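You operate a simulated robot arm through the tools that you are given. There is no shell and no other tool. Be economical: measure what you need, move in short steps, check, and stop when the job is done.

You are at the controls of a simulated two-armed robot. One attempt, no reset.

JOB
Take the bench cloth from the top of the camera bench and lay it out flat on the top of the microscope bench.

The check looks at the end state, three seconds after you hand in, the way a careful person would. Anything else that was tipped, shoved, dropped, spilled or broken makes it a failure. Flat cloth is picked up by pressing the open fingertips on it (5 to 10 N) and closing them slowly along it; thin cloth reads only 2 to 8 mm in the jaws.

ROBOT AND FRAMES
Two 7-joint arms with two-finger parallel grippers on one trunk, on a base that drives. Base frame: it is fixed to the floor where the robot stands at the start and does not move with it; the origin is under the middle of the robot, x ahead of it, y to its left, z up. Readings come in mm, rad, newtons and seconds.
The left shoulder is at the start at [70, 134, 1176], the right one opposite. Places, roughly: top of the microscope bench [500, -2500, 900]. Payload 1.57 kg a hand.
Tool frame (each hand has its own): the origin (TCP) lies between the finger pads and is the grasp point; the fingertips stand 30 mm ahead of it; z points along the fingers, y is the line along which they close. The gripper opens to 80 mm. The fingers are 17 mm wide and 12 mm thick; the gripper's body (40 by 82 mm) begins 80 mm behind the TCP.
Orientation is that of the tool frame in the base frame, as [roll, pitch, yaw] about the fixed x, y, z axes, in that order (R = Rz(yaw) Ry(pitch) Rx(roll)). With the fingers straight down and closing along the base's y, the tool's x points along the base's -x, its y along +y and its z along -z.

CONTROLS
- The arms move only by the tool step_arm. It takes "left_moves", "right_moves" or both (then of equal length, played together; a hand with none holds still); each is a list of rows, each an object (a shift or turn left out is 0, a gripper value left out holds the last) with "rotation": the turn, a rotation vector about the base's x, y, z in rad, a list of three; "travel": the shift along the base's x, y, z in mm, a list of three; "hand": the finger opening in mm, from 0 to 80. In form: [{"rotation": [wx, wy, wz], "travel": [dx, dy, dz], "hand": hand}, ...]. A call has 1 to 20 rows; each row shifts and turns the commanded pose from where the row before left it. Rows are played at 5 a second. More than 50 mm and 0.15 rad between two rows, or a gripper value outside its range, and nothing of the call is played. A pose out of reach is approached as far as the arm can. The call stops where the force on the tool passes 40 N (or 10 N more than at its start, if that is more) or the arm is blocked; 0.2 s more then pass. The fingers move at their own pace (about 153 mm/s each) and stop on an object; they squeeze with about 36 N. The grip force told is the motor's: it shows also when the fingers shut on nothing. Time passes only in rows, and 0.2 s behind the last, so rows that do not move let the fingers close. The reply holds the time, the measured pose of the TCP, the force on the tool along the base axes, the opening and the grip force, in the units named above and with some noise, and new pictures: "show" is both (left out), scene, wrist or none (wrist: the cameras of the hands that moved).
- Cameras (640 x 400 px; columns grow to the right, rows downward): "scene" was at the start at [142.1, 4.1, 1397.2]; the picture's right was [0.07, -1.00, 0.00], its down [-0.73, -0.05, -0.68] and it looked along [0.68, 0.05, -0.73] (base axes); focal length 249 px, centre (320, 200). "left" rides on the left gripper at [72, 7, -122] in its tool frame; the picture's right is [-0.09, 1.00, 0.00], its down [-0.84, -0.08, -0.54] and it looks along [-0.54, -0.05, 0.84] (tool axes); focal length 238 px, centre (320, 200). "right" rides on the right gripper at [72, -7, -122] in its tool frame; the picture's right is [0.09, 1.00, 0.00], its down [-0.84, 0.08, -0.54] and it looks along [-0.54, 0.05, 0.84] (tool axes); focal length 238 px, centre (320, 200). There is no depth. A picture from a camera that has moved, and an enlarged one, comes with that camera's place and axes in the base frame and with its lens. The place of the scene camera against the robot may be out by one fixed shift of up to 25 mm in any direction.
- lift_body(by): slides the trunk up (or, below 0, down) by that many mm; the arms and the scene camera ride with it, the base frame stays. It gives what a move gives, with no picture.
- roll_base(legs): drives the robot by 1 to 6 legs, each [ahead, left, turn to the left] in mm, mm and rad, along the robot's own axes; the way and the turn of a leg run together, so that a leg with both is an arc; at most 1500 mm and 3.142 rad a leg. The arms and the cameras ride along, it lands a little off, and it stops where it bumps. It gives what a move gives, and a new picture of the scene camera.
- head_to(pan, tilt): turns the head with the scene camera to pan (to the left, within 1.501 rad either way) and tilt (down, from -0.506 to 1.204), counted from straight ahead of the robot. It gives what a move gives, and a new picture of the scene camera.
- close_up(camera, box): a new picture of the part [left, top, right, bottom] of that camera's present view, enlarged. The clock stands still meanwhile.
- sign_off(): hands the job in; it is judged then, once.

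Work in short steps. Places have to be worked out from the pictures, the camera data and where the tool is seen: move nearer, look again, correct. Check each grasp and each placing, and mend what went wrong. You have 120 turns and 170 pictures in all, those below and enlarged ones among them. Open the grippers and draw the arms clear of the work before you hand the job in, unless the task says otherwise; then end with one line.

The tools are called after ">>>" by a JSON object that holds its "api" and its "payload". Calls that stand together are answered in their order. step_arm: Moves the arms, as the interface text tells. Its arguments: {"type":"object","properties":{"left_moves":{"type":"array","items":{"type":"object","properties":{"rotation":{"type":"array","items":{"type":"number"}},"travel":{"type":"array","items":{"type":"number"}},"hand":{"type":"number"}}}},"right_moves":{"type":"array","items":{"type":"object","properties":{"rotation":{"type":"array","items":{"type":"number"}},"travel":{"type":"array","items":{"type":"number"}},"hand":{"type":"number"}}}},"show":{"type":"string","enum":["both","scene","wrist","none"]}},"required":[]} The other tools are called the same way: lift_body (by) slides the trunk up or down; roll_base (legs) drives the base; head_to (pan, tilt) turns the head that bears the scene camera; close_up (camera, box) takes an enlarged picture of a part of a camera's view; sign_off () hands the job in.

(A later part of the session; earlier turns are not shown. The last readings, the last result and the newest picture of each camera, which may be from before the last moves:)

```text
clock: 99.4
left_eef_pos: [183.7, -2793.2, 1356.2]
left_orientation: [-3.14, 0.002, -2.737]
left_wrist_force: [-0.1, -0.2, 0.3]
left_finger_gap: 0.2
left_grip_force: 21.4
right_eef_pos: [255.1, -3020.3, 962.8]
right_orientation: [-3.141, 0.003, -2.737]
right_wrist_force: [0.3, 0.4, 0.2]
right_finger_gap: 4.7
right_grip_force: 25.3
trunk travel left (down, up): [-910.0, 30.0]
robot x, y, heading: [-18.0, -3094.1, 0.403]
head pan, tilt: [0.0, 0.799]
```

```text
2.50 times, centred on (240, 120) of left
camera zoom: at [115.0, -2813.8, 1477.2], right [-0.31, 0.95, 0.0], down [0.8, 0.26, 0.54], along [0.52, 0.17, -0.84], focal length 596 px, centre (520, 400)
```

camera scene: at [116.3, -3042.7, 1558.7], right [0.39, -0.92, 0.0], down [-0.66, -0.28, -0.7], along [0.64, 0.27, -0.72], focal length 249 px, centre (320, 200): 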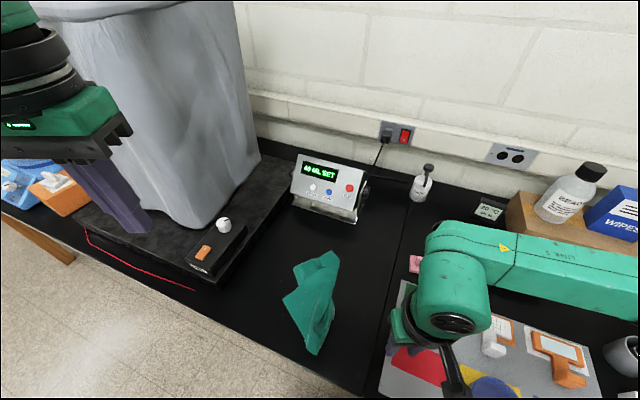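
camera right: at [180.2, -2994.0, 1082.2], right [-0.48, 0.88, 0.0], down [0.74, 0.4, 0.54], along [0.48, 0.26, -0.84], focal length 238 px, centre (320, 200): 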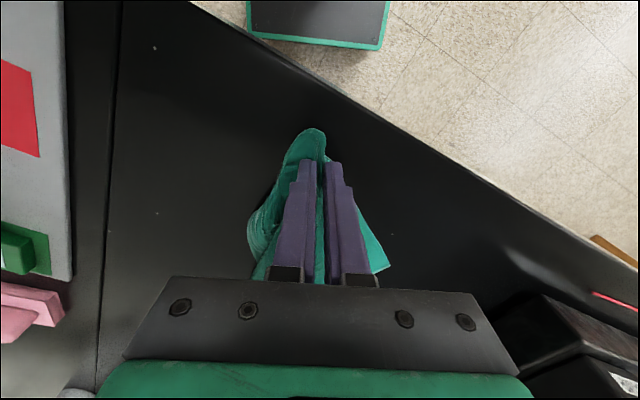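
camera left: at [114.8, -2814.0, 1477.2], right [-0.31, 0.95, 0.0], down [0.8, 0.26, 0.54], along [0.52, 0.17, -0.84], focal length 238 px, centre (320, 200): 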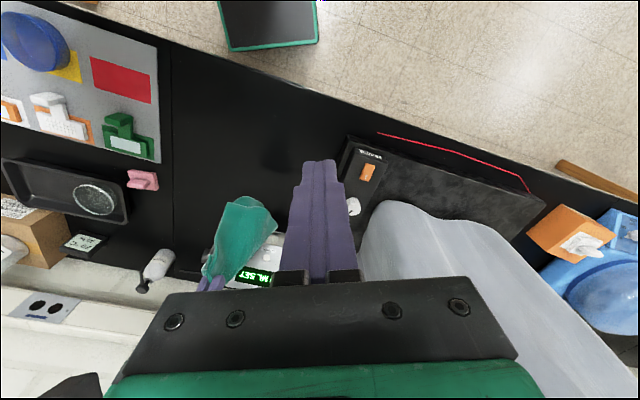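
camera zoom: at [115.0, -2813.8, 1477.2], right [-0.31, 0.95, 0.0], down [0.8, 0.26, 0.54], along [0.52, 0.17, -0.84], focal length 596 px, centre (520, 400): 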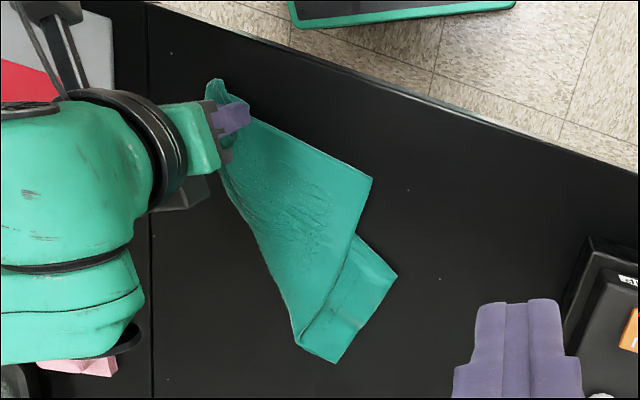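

The near edge is now straight from the grip to P1 ≈ (273,-2901), but the hands would be too close together. I'll release P2, take P1 with the left hand and drag it left to tighten the edge, and only then take P2.

>>> {"api": "step_arm", "payload": {"right_moves": [{"travel": [0, 0, -5]}, {"hand": 14}, {"hand": 28}, {"travel": [0, 0, 10]}, {"travel": [0, 0, 30]}, {"travel": [0, 0, 40]}, {"travel": [0, -30, 40]}, {"travel": [0, -40, 20]}, {"travel": [0, -40, 0]}, {"travel": [0, -40, 0]}, {"travel": [0, 0, 0]}], "left_moves": [{"rotation": [0, 0, -0.138], "hand": 30}, {"rotation": [0, 0, -0.138]}, {"rotation": [0, 0, -0.138]}, {"rotation": [0, 0, -0.138]}, {"travel": [0, 0, -40]}, {"travel": [0, 0, -40]}, {"travel": [15, -20, -40]}, {"travel": [20, -25, -30]}, {"travel": [20, -25, -30]}, {"travel": [20, -25, -30]}, {"travel": [0, 0, 0]}], "show": "both"}}

```text
clock: 101.8
left_eef_pos: [258.2, -2886.6, 1147.3]
left_orientation: [-3.138, 0.002, 2.996]
left_wrist_force: [0.4, -0.2, 0.9]
left_finger_gap: 29.9
left_grip_force: 0.1
right_eef_pos: [255.7, -3129.9, 1098.4]
right_orientation: [3.141, 0.002, -2.737]
right_wrist_force: [0.1, -0.5, -0.1]
right_finger_gap: 27.7
right_grip_force: 0.1
right hand out of reach, approached as far as the arm can: row 10
trunk travel left (down, up): [-910.0, 30.0]
robot x, y, heading: [-17.9, -3092.1, 0.407]
head pan, tilt: [0.0, 0.799]
camera scene: at [116.5, -3042.2, 1558.7], right [0.39, -0.92, 0.0], down [-0.66, -0.28, -0.7], along [0.64, 0.27, -0.72], focal length 249 px, centre (320, 200)
camera right: at [190.7, -3165.1, 1221.8], right [-0.48, 0.88, 0.0], down [0.74, 0.4, 0.54], along [0.48, 0.26, -0.84], focal length 238 px, centre (320, 200)
camera left: at [188.8, -2868.7, 1268.3], right [0.24, 0.97, 0.0], down [0.82, -0.2, 0.54], along [0.53, -0.13, -0.84], focal length 238 px, centre (320, 200)
```

scene: 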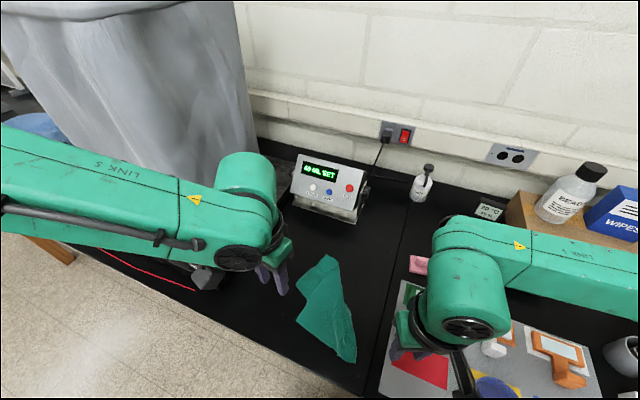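
right: 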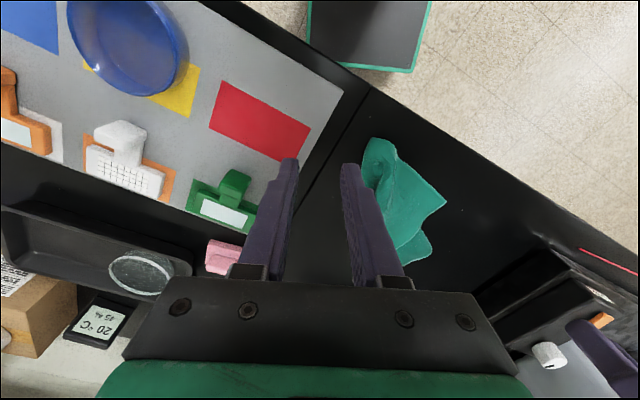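
left: 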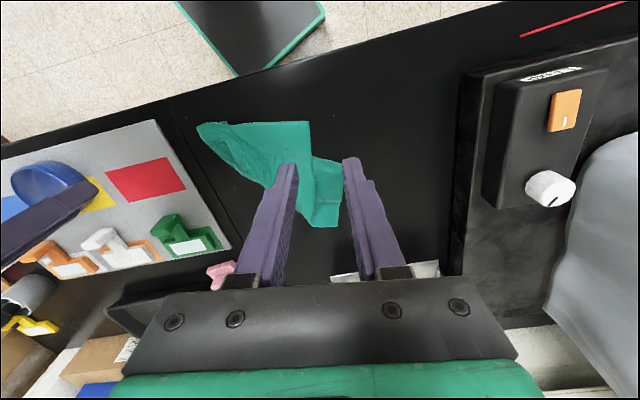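

P1 is confirmed at about (272,-2907), with the near edge parallel to the left hand's closing line. I'll lower the left hand onto the corner.

>>> {"api": "step_arm", "payload": {"left_moves": [{"travel": [12, -23, -30]}, {"travel": [11, -23, -30]}, {"travel": [0, 0, -40]}, {"travel": [0, 0, -40]}, {"travel": [0, 0, -30]}, {"travel": [0, 0, -8]}, {"travel": [0, 0, 0]}], "show": "wrist"}}

```text
clock: 103.4
left_eef_pos: [245.1, -2881.8, 1008.5]
left_orientation: [-3.14, 0.004, 2.994]
left_wrist_force: [-0.9, 0.0, 0.6]
left_finger_gap: 30.0
left_grip_force: 0.0
left hand out of reach, approached as far as the arm can: row 2, 3, 4, 5, 6
right_eef_pos: [253.7, -3130.6, 1098.5]
right_orientation: [3.14, 0.002, -2.737]
right_wrist_force: [-0.2, -0.2, 0.2]
right_finger_gap: 27.9
right_grip_force: 0.1
trunk travel left (down, up): [-910.0, 30.0]
robot x, y, heading: [-16.9, -3094.6, 0.402]
head pan, tilt: [0.0, 0.799]
camera left: at [175.8, -2864.1, 1129.4], right [0.24, 0.97, 0.0], down [0.82, -0.2, 0.54], along [0.53, -0.13, -0.84], focal length 238 px, centre (320, 200)
```

left: 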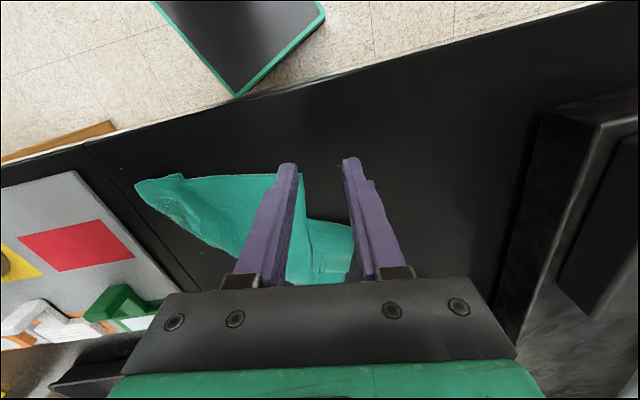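

The left hand can't reach that close to the body with this wrist angle. I'll raise it a little, back the robot up about 90 mm, and try again.

>>> {"api": "step_arm", "payload": {"left_moves": [{"travel": [0, 0, 30]}, {"travel": [0, 0, 30]}, {"travel": [0, 0, 0]}], "show": "none"}}

>>> {"api": "roll_base", "payload": {"legs": [[-90, 0, 0]]}}

```text
clock: 104.2
left_eef_pos: [245.8, -2879.3, 1068.1]
left_orientation: [-3.139, -0.001, 2.995]
left_wrist_force: [-0.1, -0.2, -1.0]
left_finger_gap: 30.0
left_grip_force: 0.0
right_eef_pos: [255.2, -3130.3, 1098.2]
right_orientation: [-3.14, 0.002, -2.736]
right_wrist_force: [0.2, 0.3, -0.5]
right_finger_gap: 28.2
right_grip_force: 0.0
trunk travel left (down, up): [-910.0, 30.0]
robot x, y, heading: [-14.5, -3094.8, 0.406]
head pan, tilt: [0.0, 0.799]
```

```text
clock: 105.3
left_eef_pos: [166.7, -2913.1, 1067.7]
left_orientation: [-3.136, -0.003, 2.995]
left_wrist_force: [0.4, 0.6, -0.2]
left_finger_gap: 30.0
left_grip_force: 0.1
right_eef_pos: [176.9, -3164.2, 1097.4]
right_orientation: [-3.141, -0.003, -2.738]
right_wrist_force: [-1.0, 0.6, 0.0]
right_finger_gap: 28.0
right_grip_force: 0.1
trunk travel left (down, up): [-910.0, 30.0]
robot x, y, heading: [-98.4, -3128.5, 0.405]
head pan, tilt: [0.0, 0.799]
camera scene: at [39.8, -3075.7, 1558.0], right [0.39, -0.92, 0.0], down [-0.66, -0.28, -0.69], along [0.64, 0.27, -0.72], focal length 249 px, centre (320, 200)
```

scene: 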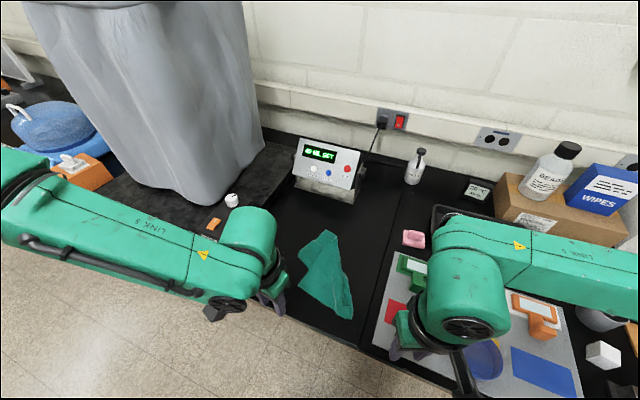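

Backed off fine. Now I'll move the left hand over P1 and descend.

>>> {"api": "step_arm", "payload": {"left_moves": [{"travel": [28, -5, 0]}, {"travel": [28, -5, 0]}, {"travel": [29, -5, 0]}, {"travel": [29, -5, 0]}, {"travel": [0, 0, -40]}, {"travel": [0, 0, -40]}, {"travel": [0, 0, -22]}, {"travel": [0, 0, 0]}], "show": "wrist"}}

```text
clock: 107.1
left_eef_pos: [212.5, -2878.0, 1013.4]
left_orientation: [-3.14, 0.001, 2.995]
left_wrist_force: [0.6, 0.0, -0.5]
left_finger_gap: 30.0
left_grip_force: 0.1
left hand out of reach, approached as far as the arm can: row 2, 3, 4, 5, 6, 7
right_eef_pos: [171.8, -3167.3, 1097.3]
right_orientation: [-3.141, 0.002, -2.738]
right_wrist_force: [-0.6, 0.2, 0.5]
right_finger_gap: 27.6
right_grip_force: 0.1
trunk travel left (down, up): [-910.0, 30.0]
robot x, y, heading: [-99.5, -3131.3, 0.407]
head pan, tilt: [0.0, 0.799]
camera left: at [143.0, -2860.8, 1135.1], right [0.24, 0.97, 0.0], down [0.82, -0.2, 0.54], along [0.53, -0.13, -0.84], focal length 238 px, centre (320, 200)
```

left: 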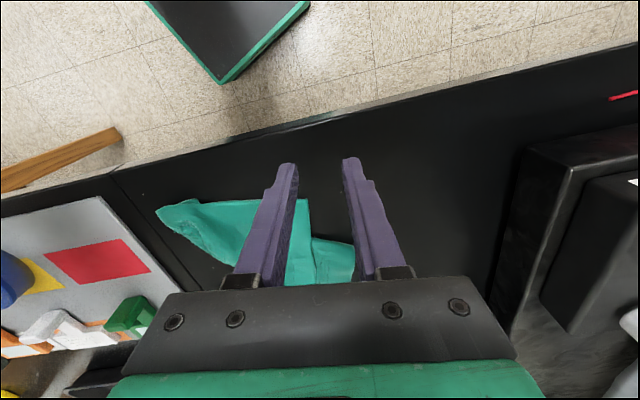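

The inward wrist turn is what limits the left arm. I'll raise both hands, turn the left wrist back, and lower the trunk to its original height, where the left arm worked well.

>>> {"api": "step_arm", "payload": {"left_moves": [{"travel": [-10, 0, 40]}, {"travel": [0, 0, 40]}, {"travel": [0, 0, 40], "rotation": [0, 0, 0.138]}, {"travel": [0, 0, 40], "rotation": [0, 0, 0.138]}, {"travel": [0, 0, 20], "rotation": [0, 0, 0.138]}, {"rotation": [0, 0, 0.138]}, {"travel": [0, 0, 0]}], "right_moves": [{"travel": [0, 0, 40]}, {"travel": [0, 0, 40]}, {"travel": [0, 0, 40]}, {"travel": [0, 0, 0]}, {"travel": [0, 0, 0]}, {"travel": [0, 0, 0]}, {"travel": [0, 0, 0]}], "show": "none"}}

>>> {"api": "roll_base", "payload": {"legs": [[10, -45, 0]]}}

>>> {"api": "lift_body", "payload": {"by": -150}}

```text
clock: 108.7
left_eef_pos: [202.3, -2877.3, 1192.9]
left_orientation: [-3.141, 0.003, -2.733]
left_wrist_force: [0.1, 0.1, 0.6]
left_finger_gap: 30.1
left_grip_force: 0.0
right_eef_pos: [171.8, -3164.6, 1219.4]
right_orientation: [-3.142, 0.002, -2.738]
right_wrist_force: [0.1, -0.7, 0.4]
right_finger_gap: 28.1
right_grip_force: 0.0
trunk travel left (down, up): [-910.0, 30.0]
robot x, y, heading: [-100.7, -3130.8, 0.404]
head pan, tilt: [0.0, 0.799]
```

```text
clock: 109.6
left_eef_pos: [223.0, -2906.3, 1193.2]
left_orientation: [-3.131, 0.004, -2.736]
left_wrist_force: [-0.1, 0.4, 0.7]
left_finger_gap: 30.3
left_grip_force: 0.0
right_eef_pos: [190.6, -3192.5, 1220.4]
right_orientation: [-3.134, 0.005, -2.734]
right_wrist_force: [0.3, 0.2, -0.5]
right_finger_gap: 28.0
right_grip_force: 0.2
trunk travel left (down, up): [-910.0, 30.0]
robot x, y, heading: [-71.5, -3165.2, 0.405]
head pan, tilt: [0.0, 0.799]
camera scene: at [51.7, -3104.7, 1559.0], right [0.39, -0.92, 0.01], down [-0.66, -0.29, -0.7], along [0.64, 0.27, -0.72], focal length 249 px, centre (320, 200)
```

scene: 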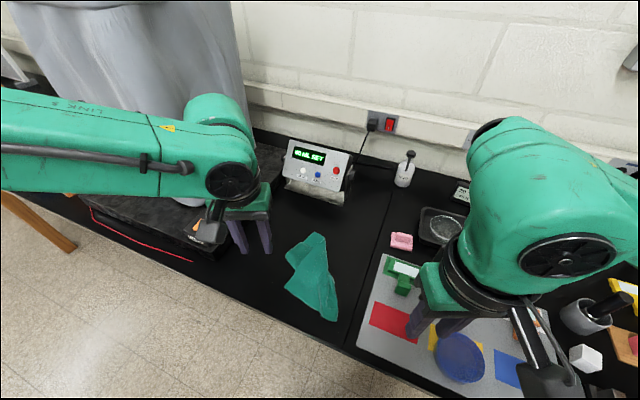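

```text
clock: 111.3
left_eef_pos: [227.6, -2912.2, 1044.2]
left_orientation: [-3.141, 0.0, -2.735]
left_wrist_force: [0.1, 0.2, 0.5]
left_finger_gap: 30.1
left_grip_force: 0.0
right_eef_pos: [197.2, -3199.1, 1069.3]
right_orientation: [-3.14, 0.004, -2.736]
right_wrist_force: [0.6, -0.4, 0.6]
right_finger_gap: 27.9
right_grip_force: 0.0
trunk travel left (down, up): [-760.0, 180.0]
robot x, y, heading: [-72.2, -3167.1, 0.407]
head pan, tilt: [0.0, 0.799]
```

I'll move the left hand over P1 and lower it for a look.

>>> {"api": "step_arm", "payload": {"left_moves": [{"travel": [28, -9, 0]}, {"travel": [27, -9, 0]}, {"travel": [0, 0, -40]}, {"travel": [0, 0, -28]}, {"travel": [0, 0, 0]}], "show": "both"}}

```text
clock: 112.5
left_eef_pos: [281.9, -2930.6, 976.5]
left_orientation: [-3.14, 0.002, -2.734]
left_wrist_force: [-0.2, -0.3, 0.1]
left_finger_gap: 30.1
left_grip_force: 0.0
right_eef_pos: [196.4, -3200.9, 1068.4]
right_orientation: [-3.141, 0.005, -2.734]
right_wrist_force: [-0.5, 0.4, 0.5]
right_finger_gap: 28.1
right_grip_force: 0.1
trunk travel left (down, up): [-760.0, 180.0]
robot x, y, heading: [-75.4, -3167.2, 0.407]
head pan, tilt: [0.0, 0.799]
camera scene: at [58.9, -3114.5, 1408.7], right [0.39, -0.92, 0.0], down [-0.66, -0.28, -0.7], along [0.64, 0.27, -0.72], focal length 249 px, centre (320, 200)
camera left: at [214.9, -2952.5, 1097.5], right [-0.31, 0.95, 0.0], down [0.8, 0.26, 0.54], along [0.52, 0.17, -0.84], focal length 238 px, centre (320, 200)
```

scene: 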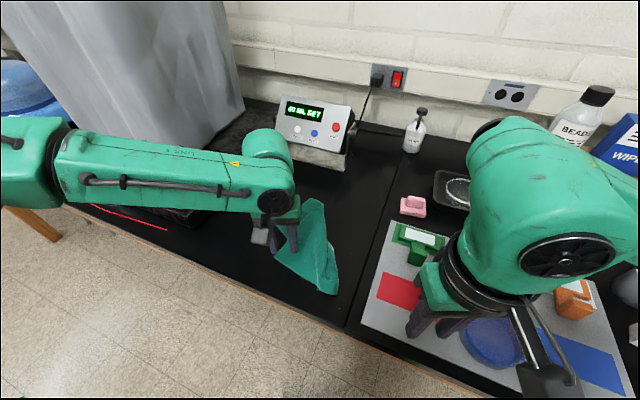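
left: 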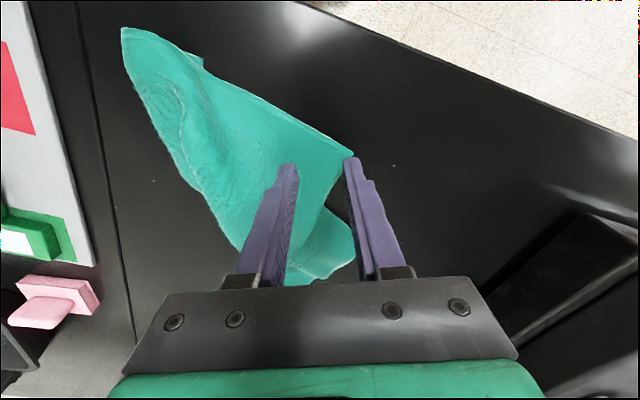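

I have a clear view: the corner tip sits under the outer finger. I'll shift 18 mm inward, then press gently.

>>> {"api": "step_arm", "payload": {"left_moves": [{"travel": [-1, -18, 0], "hand": 34}, {"travel": [0, 0, -8]}, {"travel": [0, 0, -5]}, {"travel": [0, 0, -3]}, {"travel": [0, 0, 0]}], "show": "wrist"}}

```text
clock: 113.7
left_eef_pos: [279.3, -2944.5, 960.9]
left_orientation: [-3.138, 0.001, -2.734]
left_wrist_force: [0.0, -0.7, -0.5]
left_finger_gap: 33.9
left_grip_force: 0.1
left hand out of reach, approached as far as the arm can: row 3
right_eef_pos: [196.9, -3199.4, 1068.3]
right_orientation: [-3.141, 0.002, -2.733]
right_wrist_force: [-0.1, 0.6, 0.1]
right_finger_gap: 28.1
right_grip_force: 0.1
trunk travel left (down, up): [-760.0, 180.0]
robot x, y, heading: [-73.0, -3164.6, 0.405]
head pan, tilt: [0.0, 0.799]
camera left: at [210.2, -2967.0, 1082.8], right [-0.31, 0.95, 0.0], down [0.8, 0.26, 0.54], along [0.52, 0.17, -0.84], focal length 238 px, centre (320, 200)
```

left: 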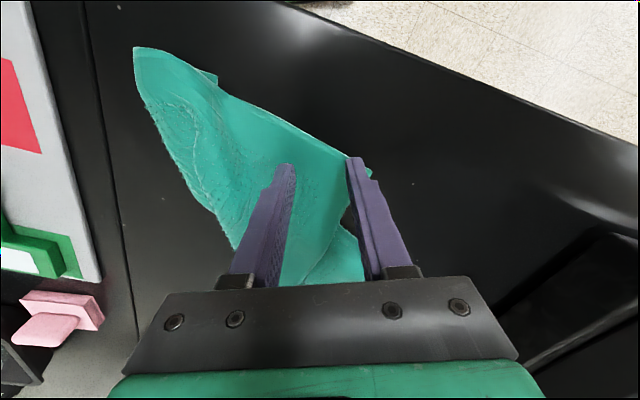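

The fingers are now both over cloth, so I'll lower a bit more to get contact.

>>> {"api": "step_arm", "payload": {"left_moves": [{"travel": [0, 0, -2]}, {"travel": [0, 0, -1.5]}, {"travel": [0, 0, 0]}], "show": "none"}}

```text
clock: 114.5
left_eef_pos: [277.2, -2945.4, 959.6]
left_orientation: [-3.136, 0.004, -2.734]
left_wrist_force: [-0.5, 0.3, -0.2]
left_finger_gap: 34.1
left_grip_force: 0.1
right_eef_pos: [197.3, -3199.7, 1068.4]
right_orientation: [-3.141, 0.0, -2.736]
right_wrist_force: [-1.1, -0.4, 0.3]
right_finger_gap: 27.9
right_grip_force: 0.1
trunk travel left (down, up): [-760.0, 180.0]
robot x, y, heading: [-75.8, -3162.9, 0.401]
head pan, tilt: [0.0, 0.799]
```

>>> {"api": "step_arm", "payload": {"left_moves": [{"travel": [0, 0, -2]}, {"travel": [0, 0, -1]}, {"travel": [0, 0, 0]}], "show": "none"}}

```text
clock: 115.3
left_eef_pos: [276.4, -2944.4, 956.6]
left_orientation: [-3.137, 0.004, -2.735]
left_wrist_force: [0.6, -0.7, 1.0]
left_finger_gap: 34.3
left_grip_force: 0.2
left hand out of reach, approached as far as the arm can: row 2
right_eef_pos: [195.7, -3199.8, 1067.7]
right_orientation: [3.142, 0.002, -2.735]
right_wrist_force: [0.3, 0.2, -0.5]
right_finger_gap: 27.8
right_grip_force: 0.0
trunk travel left (down, up): [-760.0, 180.0]
robot x, y, heading: [-76.7, -3164.7, 0.404]
head pan, tilt: [0.0, 0.799]
```

The left arm is at a joint limit, so I'll use the trunk to press the last couple of millimetres.

>>> {"api": "lift_body", "payload": {"by": -2}}

```text
clock: 115.9
left_eef_pos: [276.5, -2944.7, 955.8]
left_orientation: [-3.14, 0.002, -2.734]
left_wrist_force: [-0.2, -0.2, 1.3]
left_finger_gap: 34.0
left_grip_force: 0.0
right_eef_pos: [197.3, -3199.7, 1067.5]
right_orientation: [3.141, 0.004, -2.735]
right_wrist_force: [-0.1, -0.3, 0.2]
right_finger_gap: 28.1
right_grip_force: 0.0
trunk travel left (down, up): [-758.0, 182.0]
robot x, y, heading: [-73.6, -3163.2, 0.404]
head pan, tilt: [0.0, 0.799]
```

>>> {"api": "lift_body", "payload": {"by": -2}}

```text
clock: 116.4
left_eef_pos: [276.9, -2943.5, 955.0]
left_orientation: [-3.138, 0.003, -2.735]
left_wrist_force: [-0.5, 0.6, 6.8]
left_finger_gap: 34.0
left_grip_force: 0.0
right_eef_pos: [196.4, -3200.0, 1065.0]
right_orientation: [-3.14, 0.004, -2.734]
right_wrist_force: [0.2, 0.1, -0.9]
right_finger_gap: 27.8
right_grip_force: 0.1
trunk travel left (down, up): [-756.0, 184.0]
robot x, y, heading: [-74.2, -3164.4, 0.403]
head pan, tilt: [0.0, 0.799]
```

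The press is now 6.8 N. I'll add 0.5 mm and close slowly.

>>> {"api": "lift_body", "payload": {"by": -0.6}}

>>> {"api": "step_arm", "payload": {"left_moves": [{"hand": 31}, {"hand": 28}, {"hand": 25}, {"hand": 22}, {"hand": 19}, {"hand": 16}, {"hand": 13}, {"hand": 10}, {"hand": 7}, {"hand": 4}, {"hand": 0}, {"hand": 0}, {"hand": 0}], "show": "wrist"}}

```text
clock: 116.9
left_eef_pos: [276.3, -2944.0, 953.8]
left_orientation: [-3.137, 0.003, -2.737]
left_wrist_force: [1.4, 0.9, 10.8]
left_finger_gap: 33.9
left_grip_force: 0.2
right_eef_pos: [196.9, -3200.4, 1063.7]
right_orientation: [3.141, 0.004, -2.735]
right_wrist_force: [-0.6, -0.5, -0.7]
right_finger_gap: 28.2
right_grip_force: 0.1
trunk travel left (down, up): [-755.0, 185.0]
robot x, y, heading: [-75.4, -3163.1, 0.404]
head pan, tilt: [0.0, 0.799]
```

```text
clock: 119.7
left_eef_pos: [276.6, -2946.4, 953.9]
left_orientation: [-3.138, 0.004, -2.736]
left_wrist_force: [0.7, -2.4, 12.1]
left_finger_gap: 4.2
left_grip_force: 24.4
right_eef_pos: [195.7, -3201.0, 1065.6]
right_orientation: [3.141, 0.003, -2.736]
right_wrist_force: [0.1, 0.4, -0.2]
right_finger_gap: 27.8
right_grip_force: 0.0
trunk travel left (down, up): [-755.0, 185.0]
robot x, y, heading: [-75.4, -3166.1, 0.405]
head pan, tilt: [0.0, 0.799]
camera left: at [207.6, -2967.6, 1074.3], right [-0.31, 0.95, 0.0], down [0.8, 0.26, 0.55], along [0.52, 0.17, -0.84], focal length 238 px, centre (320, 200)
```

left: 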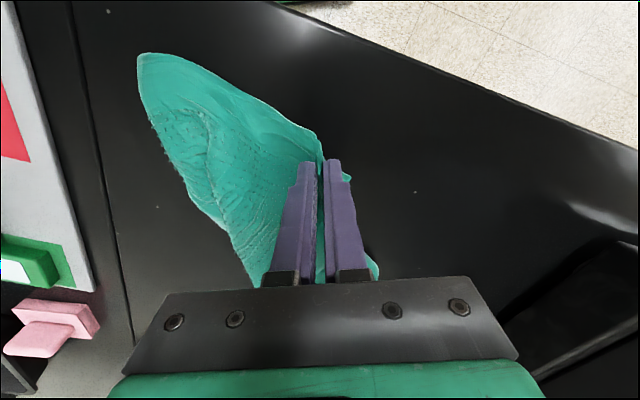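

The left hand has P1 (4.2 mm). I'll lift slightly and drag it left to straighten the near edge before taking P2.

>>> {"api": "step_arm", "payload": {"left_moves": [{"travel": [0, 2, 5]}, {"travel": [0, 8, 2]}, {"travel": [0, 10, 0]}, {"travel": [0, 12, 0]}, {"travel": [0, 12, 0]}, {"travel": [0, 12, 0]}, {"travel": [0, 0, 0]}], "show": "both"}}

```text
clock: 121.3
left_eef_pos: [278.0, -2886.8, 959.1]
left_orientation: [-3.139, 0.001, -2.736]
left_wrist_force: [0.0, -0.2, -0.8]
left_finger_gap: 4.5
left_grip_force: 24.7
right_eef_pos: [196.8, -3201.5, 1064.2]
right_orientation: [-3.141, 0.003, -2.734]
right_wrist_force: [0.9, -0.1, 0.1]
right_finger_gap: 28.0
right_grip_force: 0.1
trunk travel left (down, up): [-755.0, 185.0]
robot x, y, heading: [-72.7, -3163.4, 0.407]
head pan, tilt: [0.0, 0.799]
camera scene: at [59.0, -3114.6, 1404.1], right [0.39, -0.92, 0.0], down [-0.66, -0.28, -0.7], along [0.64, 0.27, -0.72], focal length 249 px, centre (320, 200)
camera left: at [209.0, -2910.0, 1080.6], right [-0.31, 0.95, 0.0], down [0.8, 0.26, 0.54], along [0.52, 0.17, -0.84], focal length 238 px, centre (320, 200)
```

scene: 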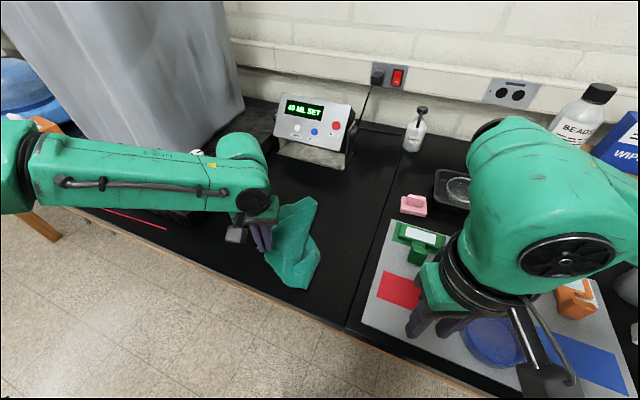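
left: 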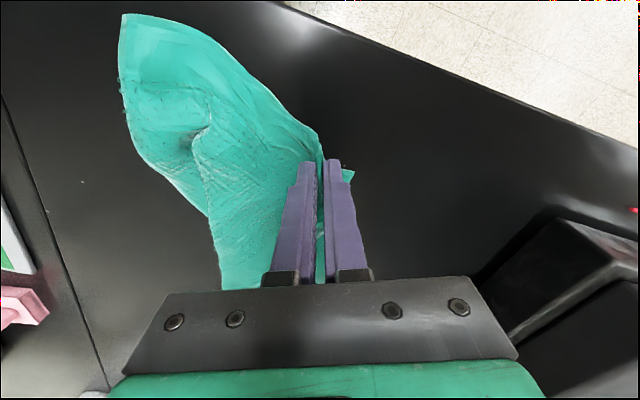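

The near edge is opening out. I'll drag P1 another 30 mm and bring the right hand over P2.

>>> {"api": "step_arm", "payload": {"left_moves": [{"travel": [0, 8, 0]}, {"travel": [0, 8, 0]}, {"travel": [0, 8, 0]}, {"travel": [0, 8, 0]}, {"travel": [0, 0, 0]}, {"travel": [0, 0, 0]}, {"travel": [0, 0, 0]}], "right_moves": [{"travel": [9, 36, 0]}, {"travel": [10, 38, 0]}, {"travel": [10, 38, 0]}, {"travel": [10, 38, 0]}, {"travel": [10, 38, 0]}, {"travel": [0, 0, -40]}, {"travel": [0, 0, 0]}], "show": "wrist"}}

```text
clock: 122.9
left_eef_pos: [276.0, -2856.6, 960.4]
left_orientation: [-3.138, 0.002, -2.734]
left_wrist_force: [-0.2, 0.0, 0.3]
left_finger_gap: 4.0
left_grip_force: 25.1
right_eef_pos: [245.2, -3012.5, 1023.8]
right_orientation: [3.14, 0.005, -2.733]
right_wrist_force: [0.8, -0.6, 0.0]
right_finger_gap: 28.1
right_grip_force: 0.2
trunk travel left (down, up): [-755.0, 185.0]
robot x, y, heading: [-73.7, -3166.3, 0.406]
head pan, tilt: [0.0, 0.799]
camera right: at [181.3, -3047.0, 1147.8], right [-0.48, 0.88, 0.0], down [0.74, 0.4, 0.54], along [0.48, 0.26, -0.84], focal length 238 px, centre (320, 200)
camera left: at [208.3, -2878.5, 1080.2], right [-0.31, 0.95, 0.0], down [0.8, 0.26, 0.54], along [0.52, 0.17, -0.84], focal length 238 px, centre (320, 200)
```

right: 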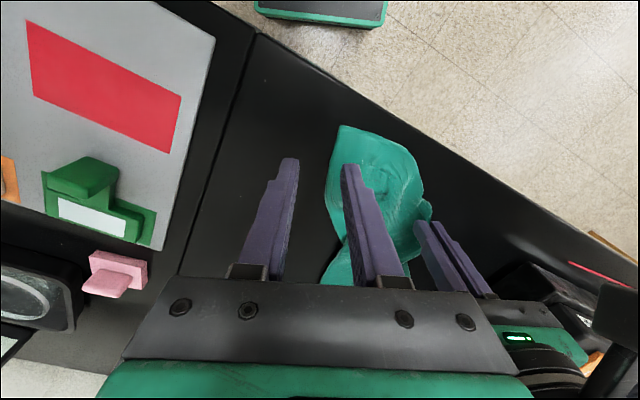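
left: 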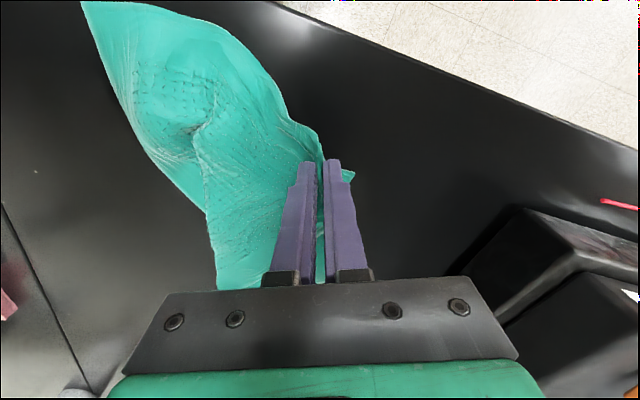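

P2 is at (227,-2999). I'll move the right hand 40 mm left, over the cloth about 30 mm inside that corner, and lower it.

>>> {"api": "step_arm", "payload": {"right_moves": [{"travel": [-2, 20, 0], "hand": 34}, {"travel": [-3, 20, 0]}, {"travel": [0, 0, -30]}, {"travel": [0, 0, -25]}, {"travel": [0, 0, -6]}, {"travel": [0, 0, 0]}], "show": "wrist"}}

```text
clock: 124.3
left_eef_pos: [277.2, -2856.5, 959.1]
left_orientation: [-3.138, 0.001, -2.733]
left_wrist_force: [-0.5, 0.4, 0.3]
left_finger_gap: 4.2
left_grip_force: 25.0
right_eef_pos: [241.4, -2973.4, 963.1]
right_orientation: [3.14, 0.002, -2.734]
right_wrist_force: [0.1, -0.6, 0.8]
right_finger_gap: 34.2
right_grip_force: 0.1
trunk travel left (down, up): [-755.0, 185.0]
robot x, y, heading: [-72.2, -3164.9, 0.406]
head pan, tilt: [0.0, 0.799]
camera right: at [177.2, -3007.8, 1086.4], right [-0.48, 0.88, 0.0], down [0.74, 0.4, 0.54], along [0.48, 0.26, -0.84], focal length 238 px, centre (320, 200)
```

right: 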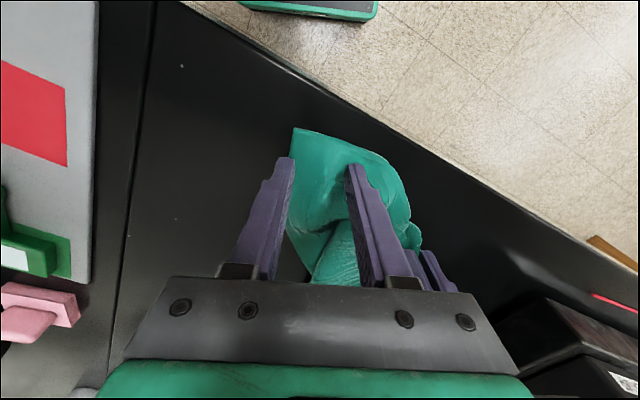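

The outer finger is at the cloth's edge, so I'll shift 9 mm inward and press.

>>> {"api": "step_arm", "payload": {"right_moves": [{"travel": [-4, 8, 0], "hand": 31}, {"travel": [0, 0, -4]}, {"travel": [0, 0, -2]}, {"travel": [0, 0, -1]}, {"travel": [0, 0, 0]}], "show": "none"}}

```text
clock: 125.5
left_eef_pos: [276.3, -2856.6, 959.5]
left_orientation: [-3.14, 0.001, -2.734]
left_wrist_force: [-1.0, -0.9, 0.9]
left_finger_gap: 4.0
left_grip_force: 25.4
right_eef_pos: [237.9, -2964.2, 956.9]
right_orientation: [-3.14, 0.004, -2.736]
right_wrist_force: [-1.4, 0.3, 0.3]
right_finger_gap: 31.1
right_grip_force: 0.0
trunk travel left (down, up): [-755.0, 185.0]
robot x, y, heading: [-76.7, -3164.0, 0.407]
head pan, tilt: [0.0, 0.799]
```

>>> {"api": "step_arm", "payload": {"right_moves": [{"travel": [0, 0, -1.5]}, {"travel": [0, 0, -1]}, {"travel": [0, 0, 0]}], "show": "none"}}

```text
clock: 126.3
left_eef_pos: [276.1, -2857.8, 958.7]
left_orientation: [-3.137, 0.001, -2.735]
left_wrist_force: [0.2, 0.5, -1.0]
left_finger_gap: 4.1
left_grip_force: 25.3
right_eef_pos: [238.1, -2965.2, 954.0]
right_orientation: [3.14, 0.004, -2.735]
right_wrist_force: [1.6, -0.8, 5.0]
right_finger_gap: 30.9
right_grip_force: 0.2
trunk travel left (down, up): [-755.0, 185.0]
robot x, y, heading: [-74.3, -3169.5, 0.405]
head pan, tilt: [0.0, 0.799]
```

Contact at 5 N. I'll press slightly more and close slowly.

>>> {"api": "step_arm", "payload": {"right_moves": [{"travel": [0, 0, -0.8]}, {"travel": [0, 0, 0]}, {"hand": 28}, {"hand": 25}, {"hand": 22}, {"hand": 19}, {"hand": 16}, {"hand": 13}, {"hand": 10}, {"hand": 7}, {"hand": 4}, {"hand": 0}, {"hand": 0}, {"hand": 0}], "show": "wrist"}}

```text
clock: 129.3
left_eef_pos: [276.0, -2857.3, 959.5]
left_orientation: [-3.138, 0.004, -2.735]
left_wrist_force: [-0.5, 1.1, 0.4]
left_finger_gap: 4.2
left_grip_force: 25.1
right_eef_pos: [237.0, -2965.1, 953.7]
right_orientation: [3.141, 0.004, -2.734]
right_wrist_force: [-0.3, 0.9, 8.4]
right_finger_gap: 6.6
right_grip_force: 25.7
trunk travel left (down, up): [-755.0, 185.0]
robot x, y, heading: [-72.3, -3161.3, 0.402]
head pan, tilt: [0.0, 0.799]
camera right: at [172.2, -2999.3, 1076.9], right [-0.48, 0.88, 0.0], down [0.74, 0.4, 0.55], along [0.48, 0.26, -0.84], focal length 238 px, centre (320, 200)
```

right: 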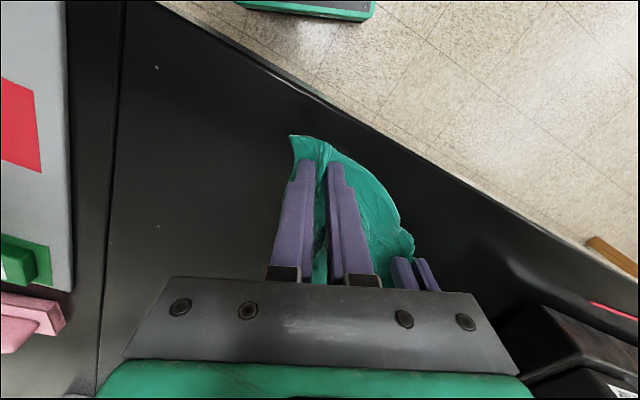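

Both corners are held (right 6.6 mm, left 4.2 mm). I'll lift with the trunk so the arms keep their posture, then check what hangs.

>>> {"api": "lift_body", "payload": {"by": 180}}

>>> {"api": "step_arm", "payload": {"right_moves": [{"travel": [18, 8, 10]}, {"travel": [18, 8, 10]}, {"travel": [18, 8, 10]}, {"travel": [18, 8, 10]}, {"travel": [4, -10, 5]}, {"travel": [4, -10, 0]}, {"travel": [4, -10, 0]}, {"travel": [0, 0, 0]}], "left_moves": [{"travel": [0, 0, 10]}, {"travel": [0, 0, 10]}, {"travel": [0, 0, 10]}, {"travel": [0, 0, 10]}, {"travel": [0, 0, 0]}, {"travel": [0, 0, 0]}, {"travel": [0, 0, 0]}, {"travel": [0, 0, 0]}], "show": "both"}}

```text
clock: 131.3
left_eef_pos: [276.3, -2856.9, 1139.2]
left_orientation: [-3.139, 0.002, -2.735]
left_wrist_force: [0.2, 0.1, 0.0]
left_finger_gap: 4.0
left_grip_force: 24.2
right_eef_pos: [238.1, -2963.9, 1133.1]
right_orientation: [-3.141, 0.002, -2.735]
right_wrist_force: [-0.7, -0.7, -1.1]
right_finger_gap: 6.4
right_grip_force: 25.9
trunk travel left (down, up): [-935.0, 5.0]
robot x, y, heading: [-72.2, -3166.5, 0.404]
head pan, tilt: [0.0, 0.799]
```

```text
clock: 133.1
left_eef_pos: [276.5, -2855.9, 1180.6]
left_orientation: [-3.139, 0.0, -2.735]
left_wrist_force: [-0.6, -0.1, -1.3]
left_finger_gap: 4.1
left_grip_force: 25.3
right_eef_pos: [321.9, -2961.4, 1177.7]
right_orientation: [3.14, 0.002, -2.733]
right_wrist_force: [0.8, -0.2, -0.2]
right_finger_gap: 6.5
right_grip_force: 26.1
trunk travel left (down, up): [-935.0, 5.0]
robot x, y, heading: [-74.2, -3164.8, 0.407]
head pan, tilt: [0.0, 0.799]
camera scene: at [58.6, -3113.2, 1584.1], right [0.39, -0.92, 0.0], down [-0.66, -0.28, -0.7], along [0.64, 0.27, -0.72], focal length 249 px, centre (320, 200)
camera right: at [256.3, -2995.2, 1301.1], right [-0.48, 0.88, 0.0], down [0.74, 0.4, 0.54], along [0.48, 0.26, -0.84], focal length 238 px, centre (320, 200)
camera left: at [208.7, -2878.7, 1300.9], right [-0.31, 0.95, 0.0], down [0.8, 0.26, 0.54], along [0.52, 0.17, -0.84], focal length 238 px, centre (320, 200)
```

scene: 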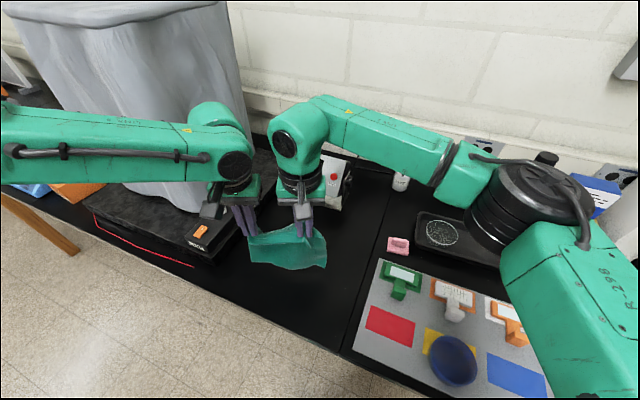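
right: 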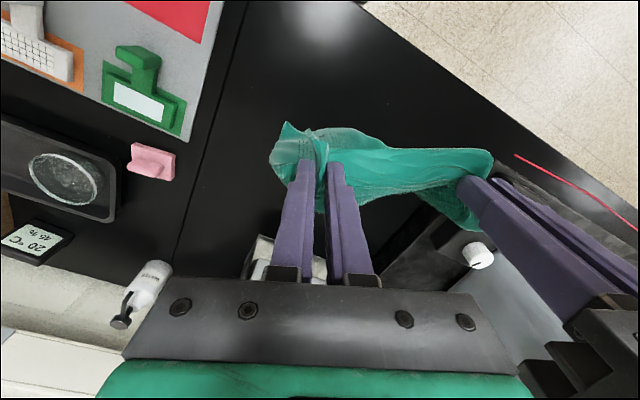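
left: 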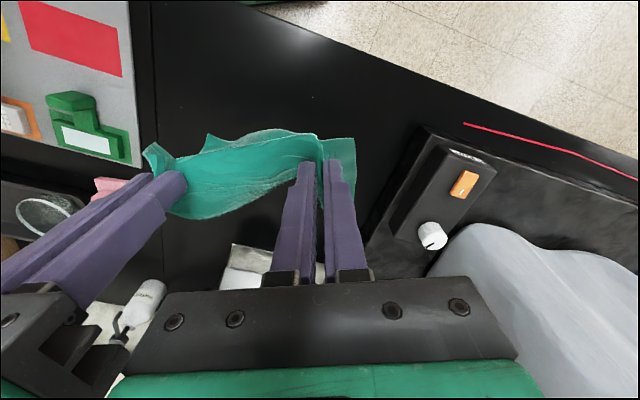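

The cloth hangs between both hands but seems short, so I'll raise it more and spread the hands to tension the edge, then look closely.

>>> {"api": "step_arm", "payload": {"right_moves": [{"travel": [4, -10, 25]}, {"travel": [4, -10, 25]}, {"travel": [4, -10, 25]}, {"travel": [0, 0, 25]}, {"travel": [0, 0, 0]}, {"travel": [0, 0, 0]}], "left_moves": [{"travel": [0, 0, 25]}, {"travel": [0, 0, 25]}, {"travel": [0, 0, 25]}, {"travel": [0, 0, 25]}, {"travel": [0, 0, 0]}, {"travel": [0, 0, 0]}], "show": "none"}}

>>> {"api": "close_up", "payload": {"camera": "scene", "box": [200, 150, 380, 300]}}

>>> {"api": "close_up", "payload": {"camera": "left", "box": [120, 80, 380, 240]}}

```text
clock: 134.5
left_eef_pos: [276.2, -2857.4, 1279.2]
left_orientation: [-3.141, 0.002, -2.735]
left_wrist_force: [-0.7, 0.3, 0.4]
left_finger_gap: 0.1
left_grip_force: 21.8
right_eef_pos: [333.4, -2990.4, 1279.6]
right_orientation: [-3.141, 0.001, -2.733]
right_wrist_force: [0.3, -1.2, 0.0]
right_finger_gap: 4.8
right_grip_force: 25.1
trunk travel left (down, up): [-935.0, 5.0]
robot x, y, heading: [-70.2, -3166.6, 0.402]
head pan, tilt: [0.0, 0.799]
```

```text
2.67 times, centred on (290, 225) of scene
camera zoom: at [59.6, -3114.1, 1584.1], right [0.39, -0.92, 0.0], down [-0.66, -0.28, -0.7], along [0.64, 0.27, -0.72], focal length 664 px, centre (400, 133)
```

zoom: 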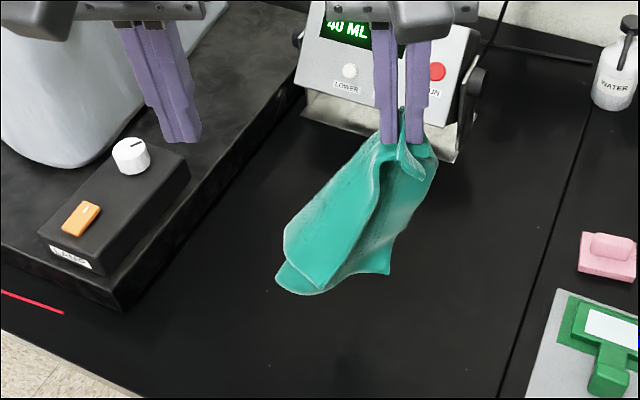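

```text
2.46 times, centred on (250, 160) of left
camera zoom: at [208.3, -2878.3, 1400.5], right [-0.31, 0.95, 0.0], down [0.8, 0.26, 0.54], along [0.52, 0.17, -0.84], focal length 587 px, centre (492, 298)
```

zoom: 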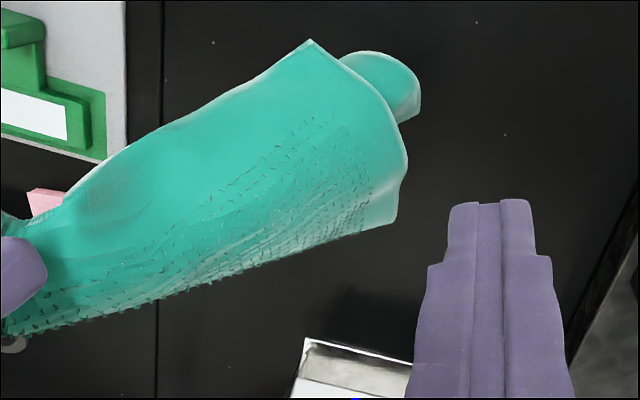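

The left corner slipped off under tension, so the right hand alone holds the cloth again. The first sideways lay left P1–P2 nicely spread, so I'll repeat it and then do the two-hand lift with gentler spreading. First I'll reposition and clear the left hand.

>>> {"api": "step_arm", "payload": {"left_moves": [{"travel": [-35, 10, 0]}, {"travel": [-35, 10, 0]}, {"travel": [-35, 10, 0]}, {"travel": [-20, 10, 0], "hand": 30}], "show": "none"}}

>>> {"api": "roll_base", "payload": {"legs": [[80, 45, 0]]}}

>>> {"api": "step_arm", "payload": {"right_moves": [{"travel": [0, 15, 0]}, {"travel": [5, 20, -5]}, {"travel": [5, 20, -15]}, {"travel": [5, 20, -25]}, {"travel": [0, 15, -15]}, {"travel": [0, 0, 0]}, {"travel": [0, 0, 0]}], "show": "both"}}

```text
clock: 135.5
left_eef_pos: [153.3, -2816.7, 1278.9]
left_orientation: [-3.138, 0.002, -2.737]
left_wrist_force: [0.8, -0.2, -0.5]
left_finger_gap: 29.6
left_grip_force: 0.1
right_eef_pos: [331.4, -2990.6, 1279.5]
right_orientation: [3.141, 0.004, -2.736]
right_wrist_force: [0.5, 0.0, -0.9]
right_finger_gap: 4.4
right_grip_force: 24.9
trunk travel left (down, up): [-935.0, 5.0]
robot x, y, heading: [-76.2, -3168.3, 0.406]
head pan, tilt: [0.0, 0.799]
```

```text
clock: 136.6
left_eef_pos: [204.6, -2752.0, 1283.6]
left_orientation: [3.139, 0.009, -2.734]
left_wrist_force: [-1.0, -0.6, 0.9]
left_finger_gap: 30.2
left_grip_force: 0.1
right_eef_pos: [383.8, -2925.7, 1282.6]
right_orientation: [3.138, 0.009, -2.733]
right_wrist_force: [-0.2, -0.4, 0.4]
right_finger_gap: 4.5
right_grip_force: 24.7
trunk travel left (down, up): [-935.0, 5.0]
robot x, y, heading: [-15.1, -3093.7, 0.405]
head pan, tilt: [0.0, 0.799]
camera scene: at [108.5, -3050.8, 1585.0], right [0.39, -0.92, 0.0], down [-0.66, -0.28, -0.7], along [0.64, 0.28, -0.71], focal length 249 px, centre (320, 200)
```

scene: 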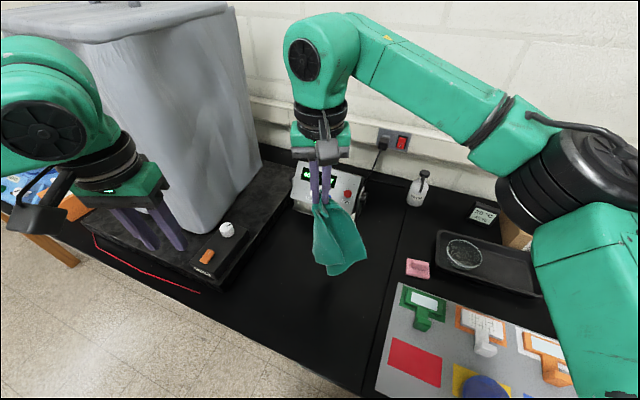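

```text
clock: 138.2
left_eef_pos: [210.1, -2744.5, 1278.8]
left_orientation: [-3.138, 0.001, -2.734]
left_wrist_force: [0.1, 0.0, 0.2]
left_finger_gap: 29.7
left_grip_force: 0.0
right_eef_pos: [404.8, -2827.3, 1219.2]
right_orientation: [3.141, 0.002, -2.735]
right_wrist_force: [-0.3, 0.7, -0.2]
right_finger_gap: 4.6
right_grip_force: 24.6
trunk travel left (down, up): [-935.0, 5.0]
robot x, y, heading: [-19.4, -3090.8, 0.406]
head pan, tilt: [0.0, 0.799]
camera scene: at [116.1, -3041.4, 1584.0], right [0.39, -0.92, 0.0], down [-0.66, -0.28, -0.7], along [0.64, 0.27, -0.72], focal length 249 px, centre (320, 200)
camera right: at [341.1, -2862.0, 1342.6], right [-0.48, 0.88, 0.0], down [0.74, 0.4, 0.54], along [0.48, 0.26, -0.84], focal length 238 px, centre (320, 200)
```

scene: 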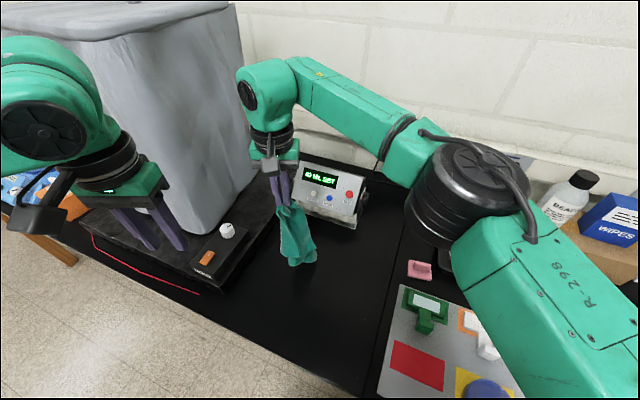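
right: 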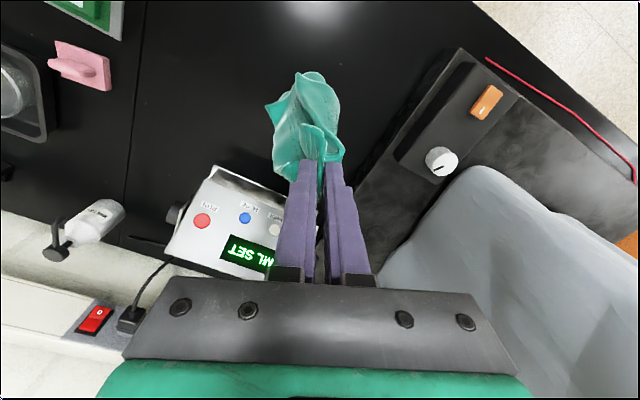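

Repeating the sideways lay from here.

>>> {"api": "step_arm", "payload": {"right_moves": [{"travel": [-2, -10, -20]}, {"travel": [-3, -14, -20]}, {"travel": [-4, -17, -19]}, {"travel": [-4, -17, -19]}, {"travel": [-4, -18, -19]}, {"travel": [-4, -18, -19]}, {"travel": [-4, -18, -19]}, {"travel": [-4, -18, -18]}, {"travel": [-4, -18, -18]}, {"travel": [-4, -18, -18]}, {"travel": [-4, -18, -18]}, {"travel": [-4, -18, -17]}, {"travel": [-4, -18, -17]}, {"travel": [-3, -12, -14]}, {"travel": [0, 0, -2], "hand": 5}, {"hand": 16}, {"hand": 26}, {"travel": [0, 0, 0]}], "show": "wrist"}}

>>> {"api": "step_arm", "payload": {"right_moves": [{"travel": [0, 0, 15]}, {"travel": [0, 0, 35]}, {"travel": [0, 0, 45]}, {"travel": [0, -20, 45]}, {"travel": [-10, -45, 10]}, {"travel": [-10, -45, 0]}, {"travel": [0, 0, 0]}], "show": "none"}}

>>> {"api": "close_up", "payload": {"camera": "scene", "box": [250, 220, 400, 345]}}

>>> {"api": "close_up", "payload": {"camera": "left", "box": [100, 40, 300, 200]}}

```text
clock: 142.0
left_eef_pos: [209.7, -2745.4, 1280.9]
left_orientation: [-3.138, 0.003, -2.733]
left_wrist_force: [0.5, 0.2, 0.0]
left_finger_gap: 30.1
left_grip_force: 0.1
right_eef_pos: [351.2, -3061.2, 960.9]
right_orientation: [3.14, 0.001, -2.735]
right_wrist_force: [0.0, -0.5, -0.1]
right_finger_gap: 26.1
right_grip_force: 0.1
trunk travel left (down, up): [-935.0, 5.0]
robot x, y, heading: [-17.6, -3091.7, 0.403]
head pan, tilt: [0.0, 0.799]
camera right: at [287.2, -3096.3, 1084.4], right [-0.48, 0.88, 0.0], down [0.74, 0.4, 0.54], along [0.48, 0.26, -0.84], focal length 238 px, centre (320, 200)
```

right: 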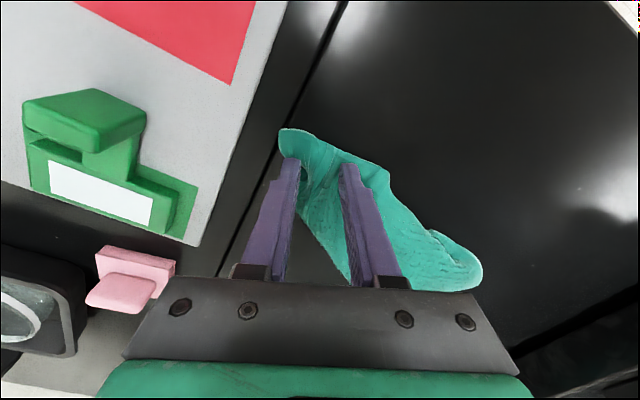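

```text
clock: 143.6
left_eef_pos: [208.9, -2745.0, 1278.6]
left_orientation: [-3.14, 0.001, -2.734]
left_wrist_force: [-0.2, 0.7, 0.1]
left_finger_gap: 30.2
left_grip_force: 0.0
right_eef_pos: [329.8, -3168.4, 1113.1]
right_orientation: [-3.141, 0.001, -2.735]
right_wrist_force: [-0.3, 0.6, 0.2]
right_finger_gap: 26.0
right_grip_force: 0.1
trunk travel left (down, up): [-935.0, 5.0]
robot x, y, heading: [-16.3, -3088.2, 0.403]
head pan, tilt: [0.0, 0.799]
```

```text
3.20 times, centred on (325, 282) of scene
camera zoom: at [115.4, -3040.5, 1584.1], right [0.39, -0.92, 0.0], down [-0.66, -0.28, -0.7], along [0.64, 0.27, -0.72], focal length 797 px, centre (304, -64)
```

zoom: 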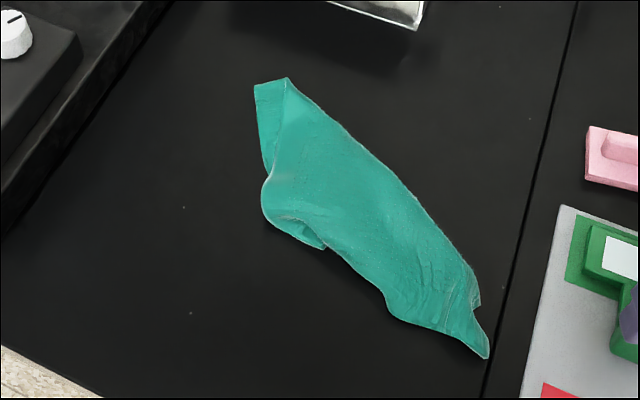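

```text
2.50 times, centred on (200, 120) of left
camera zoom: at [141.3, -2765.8, 1400.4], right [-0.31, 0.95, 0.0], down [0.8, 0.26, 0.54], along [0.52, 0.17, -0.84], focal length 596 px, centre (620, 400)
```

zoom: 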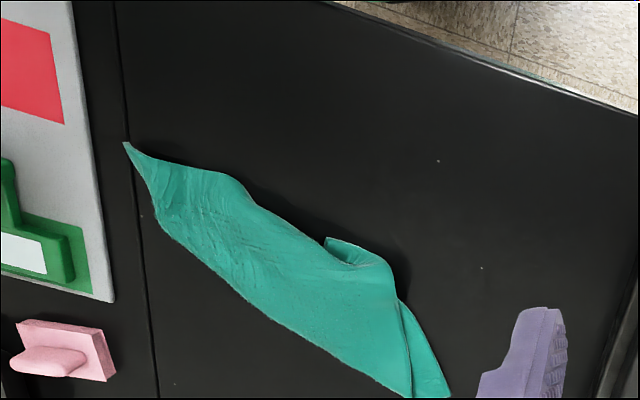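

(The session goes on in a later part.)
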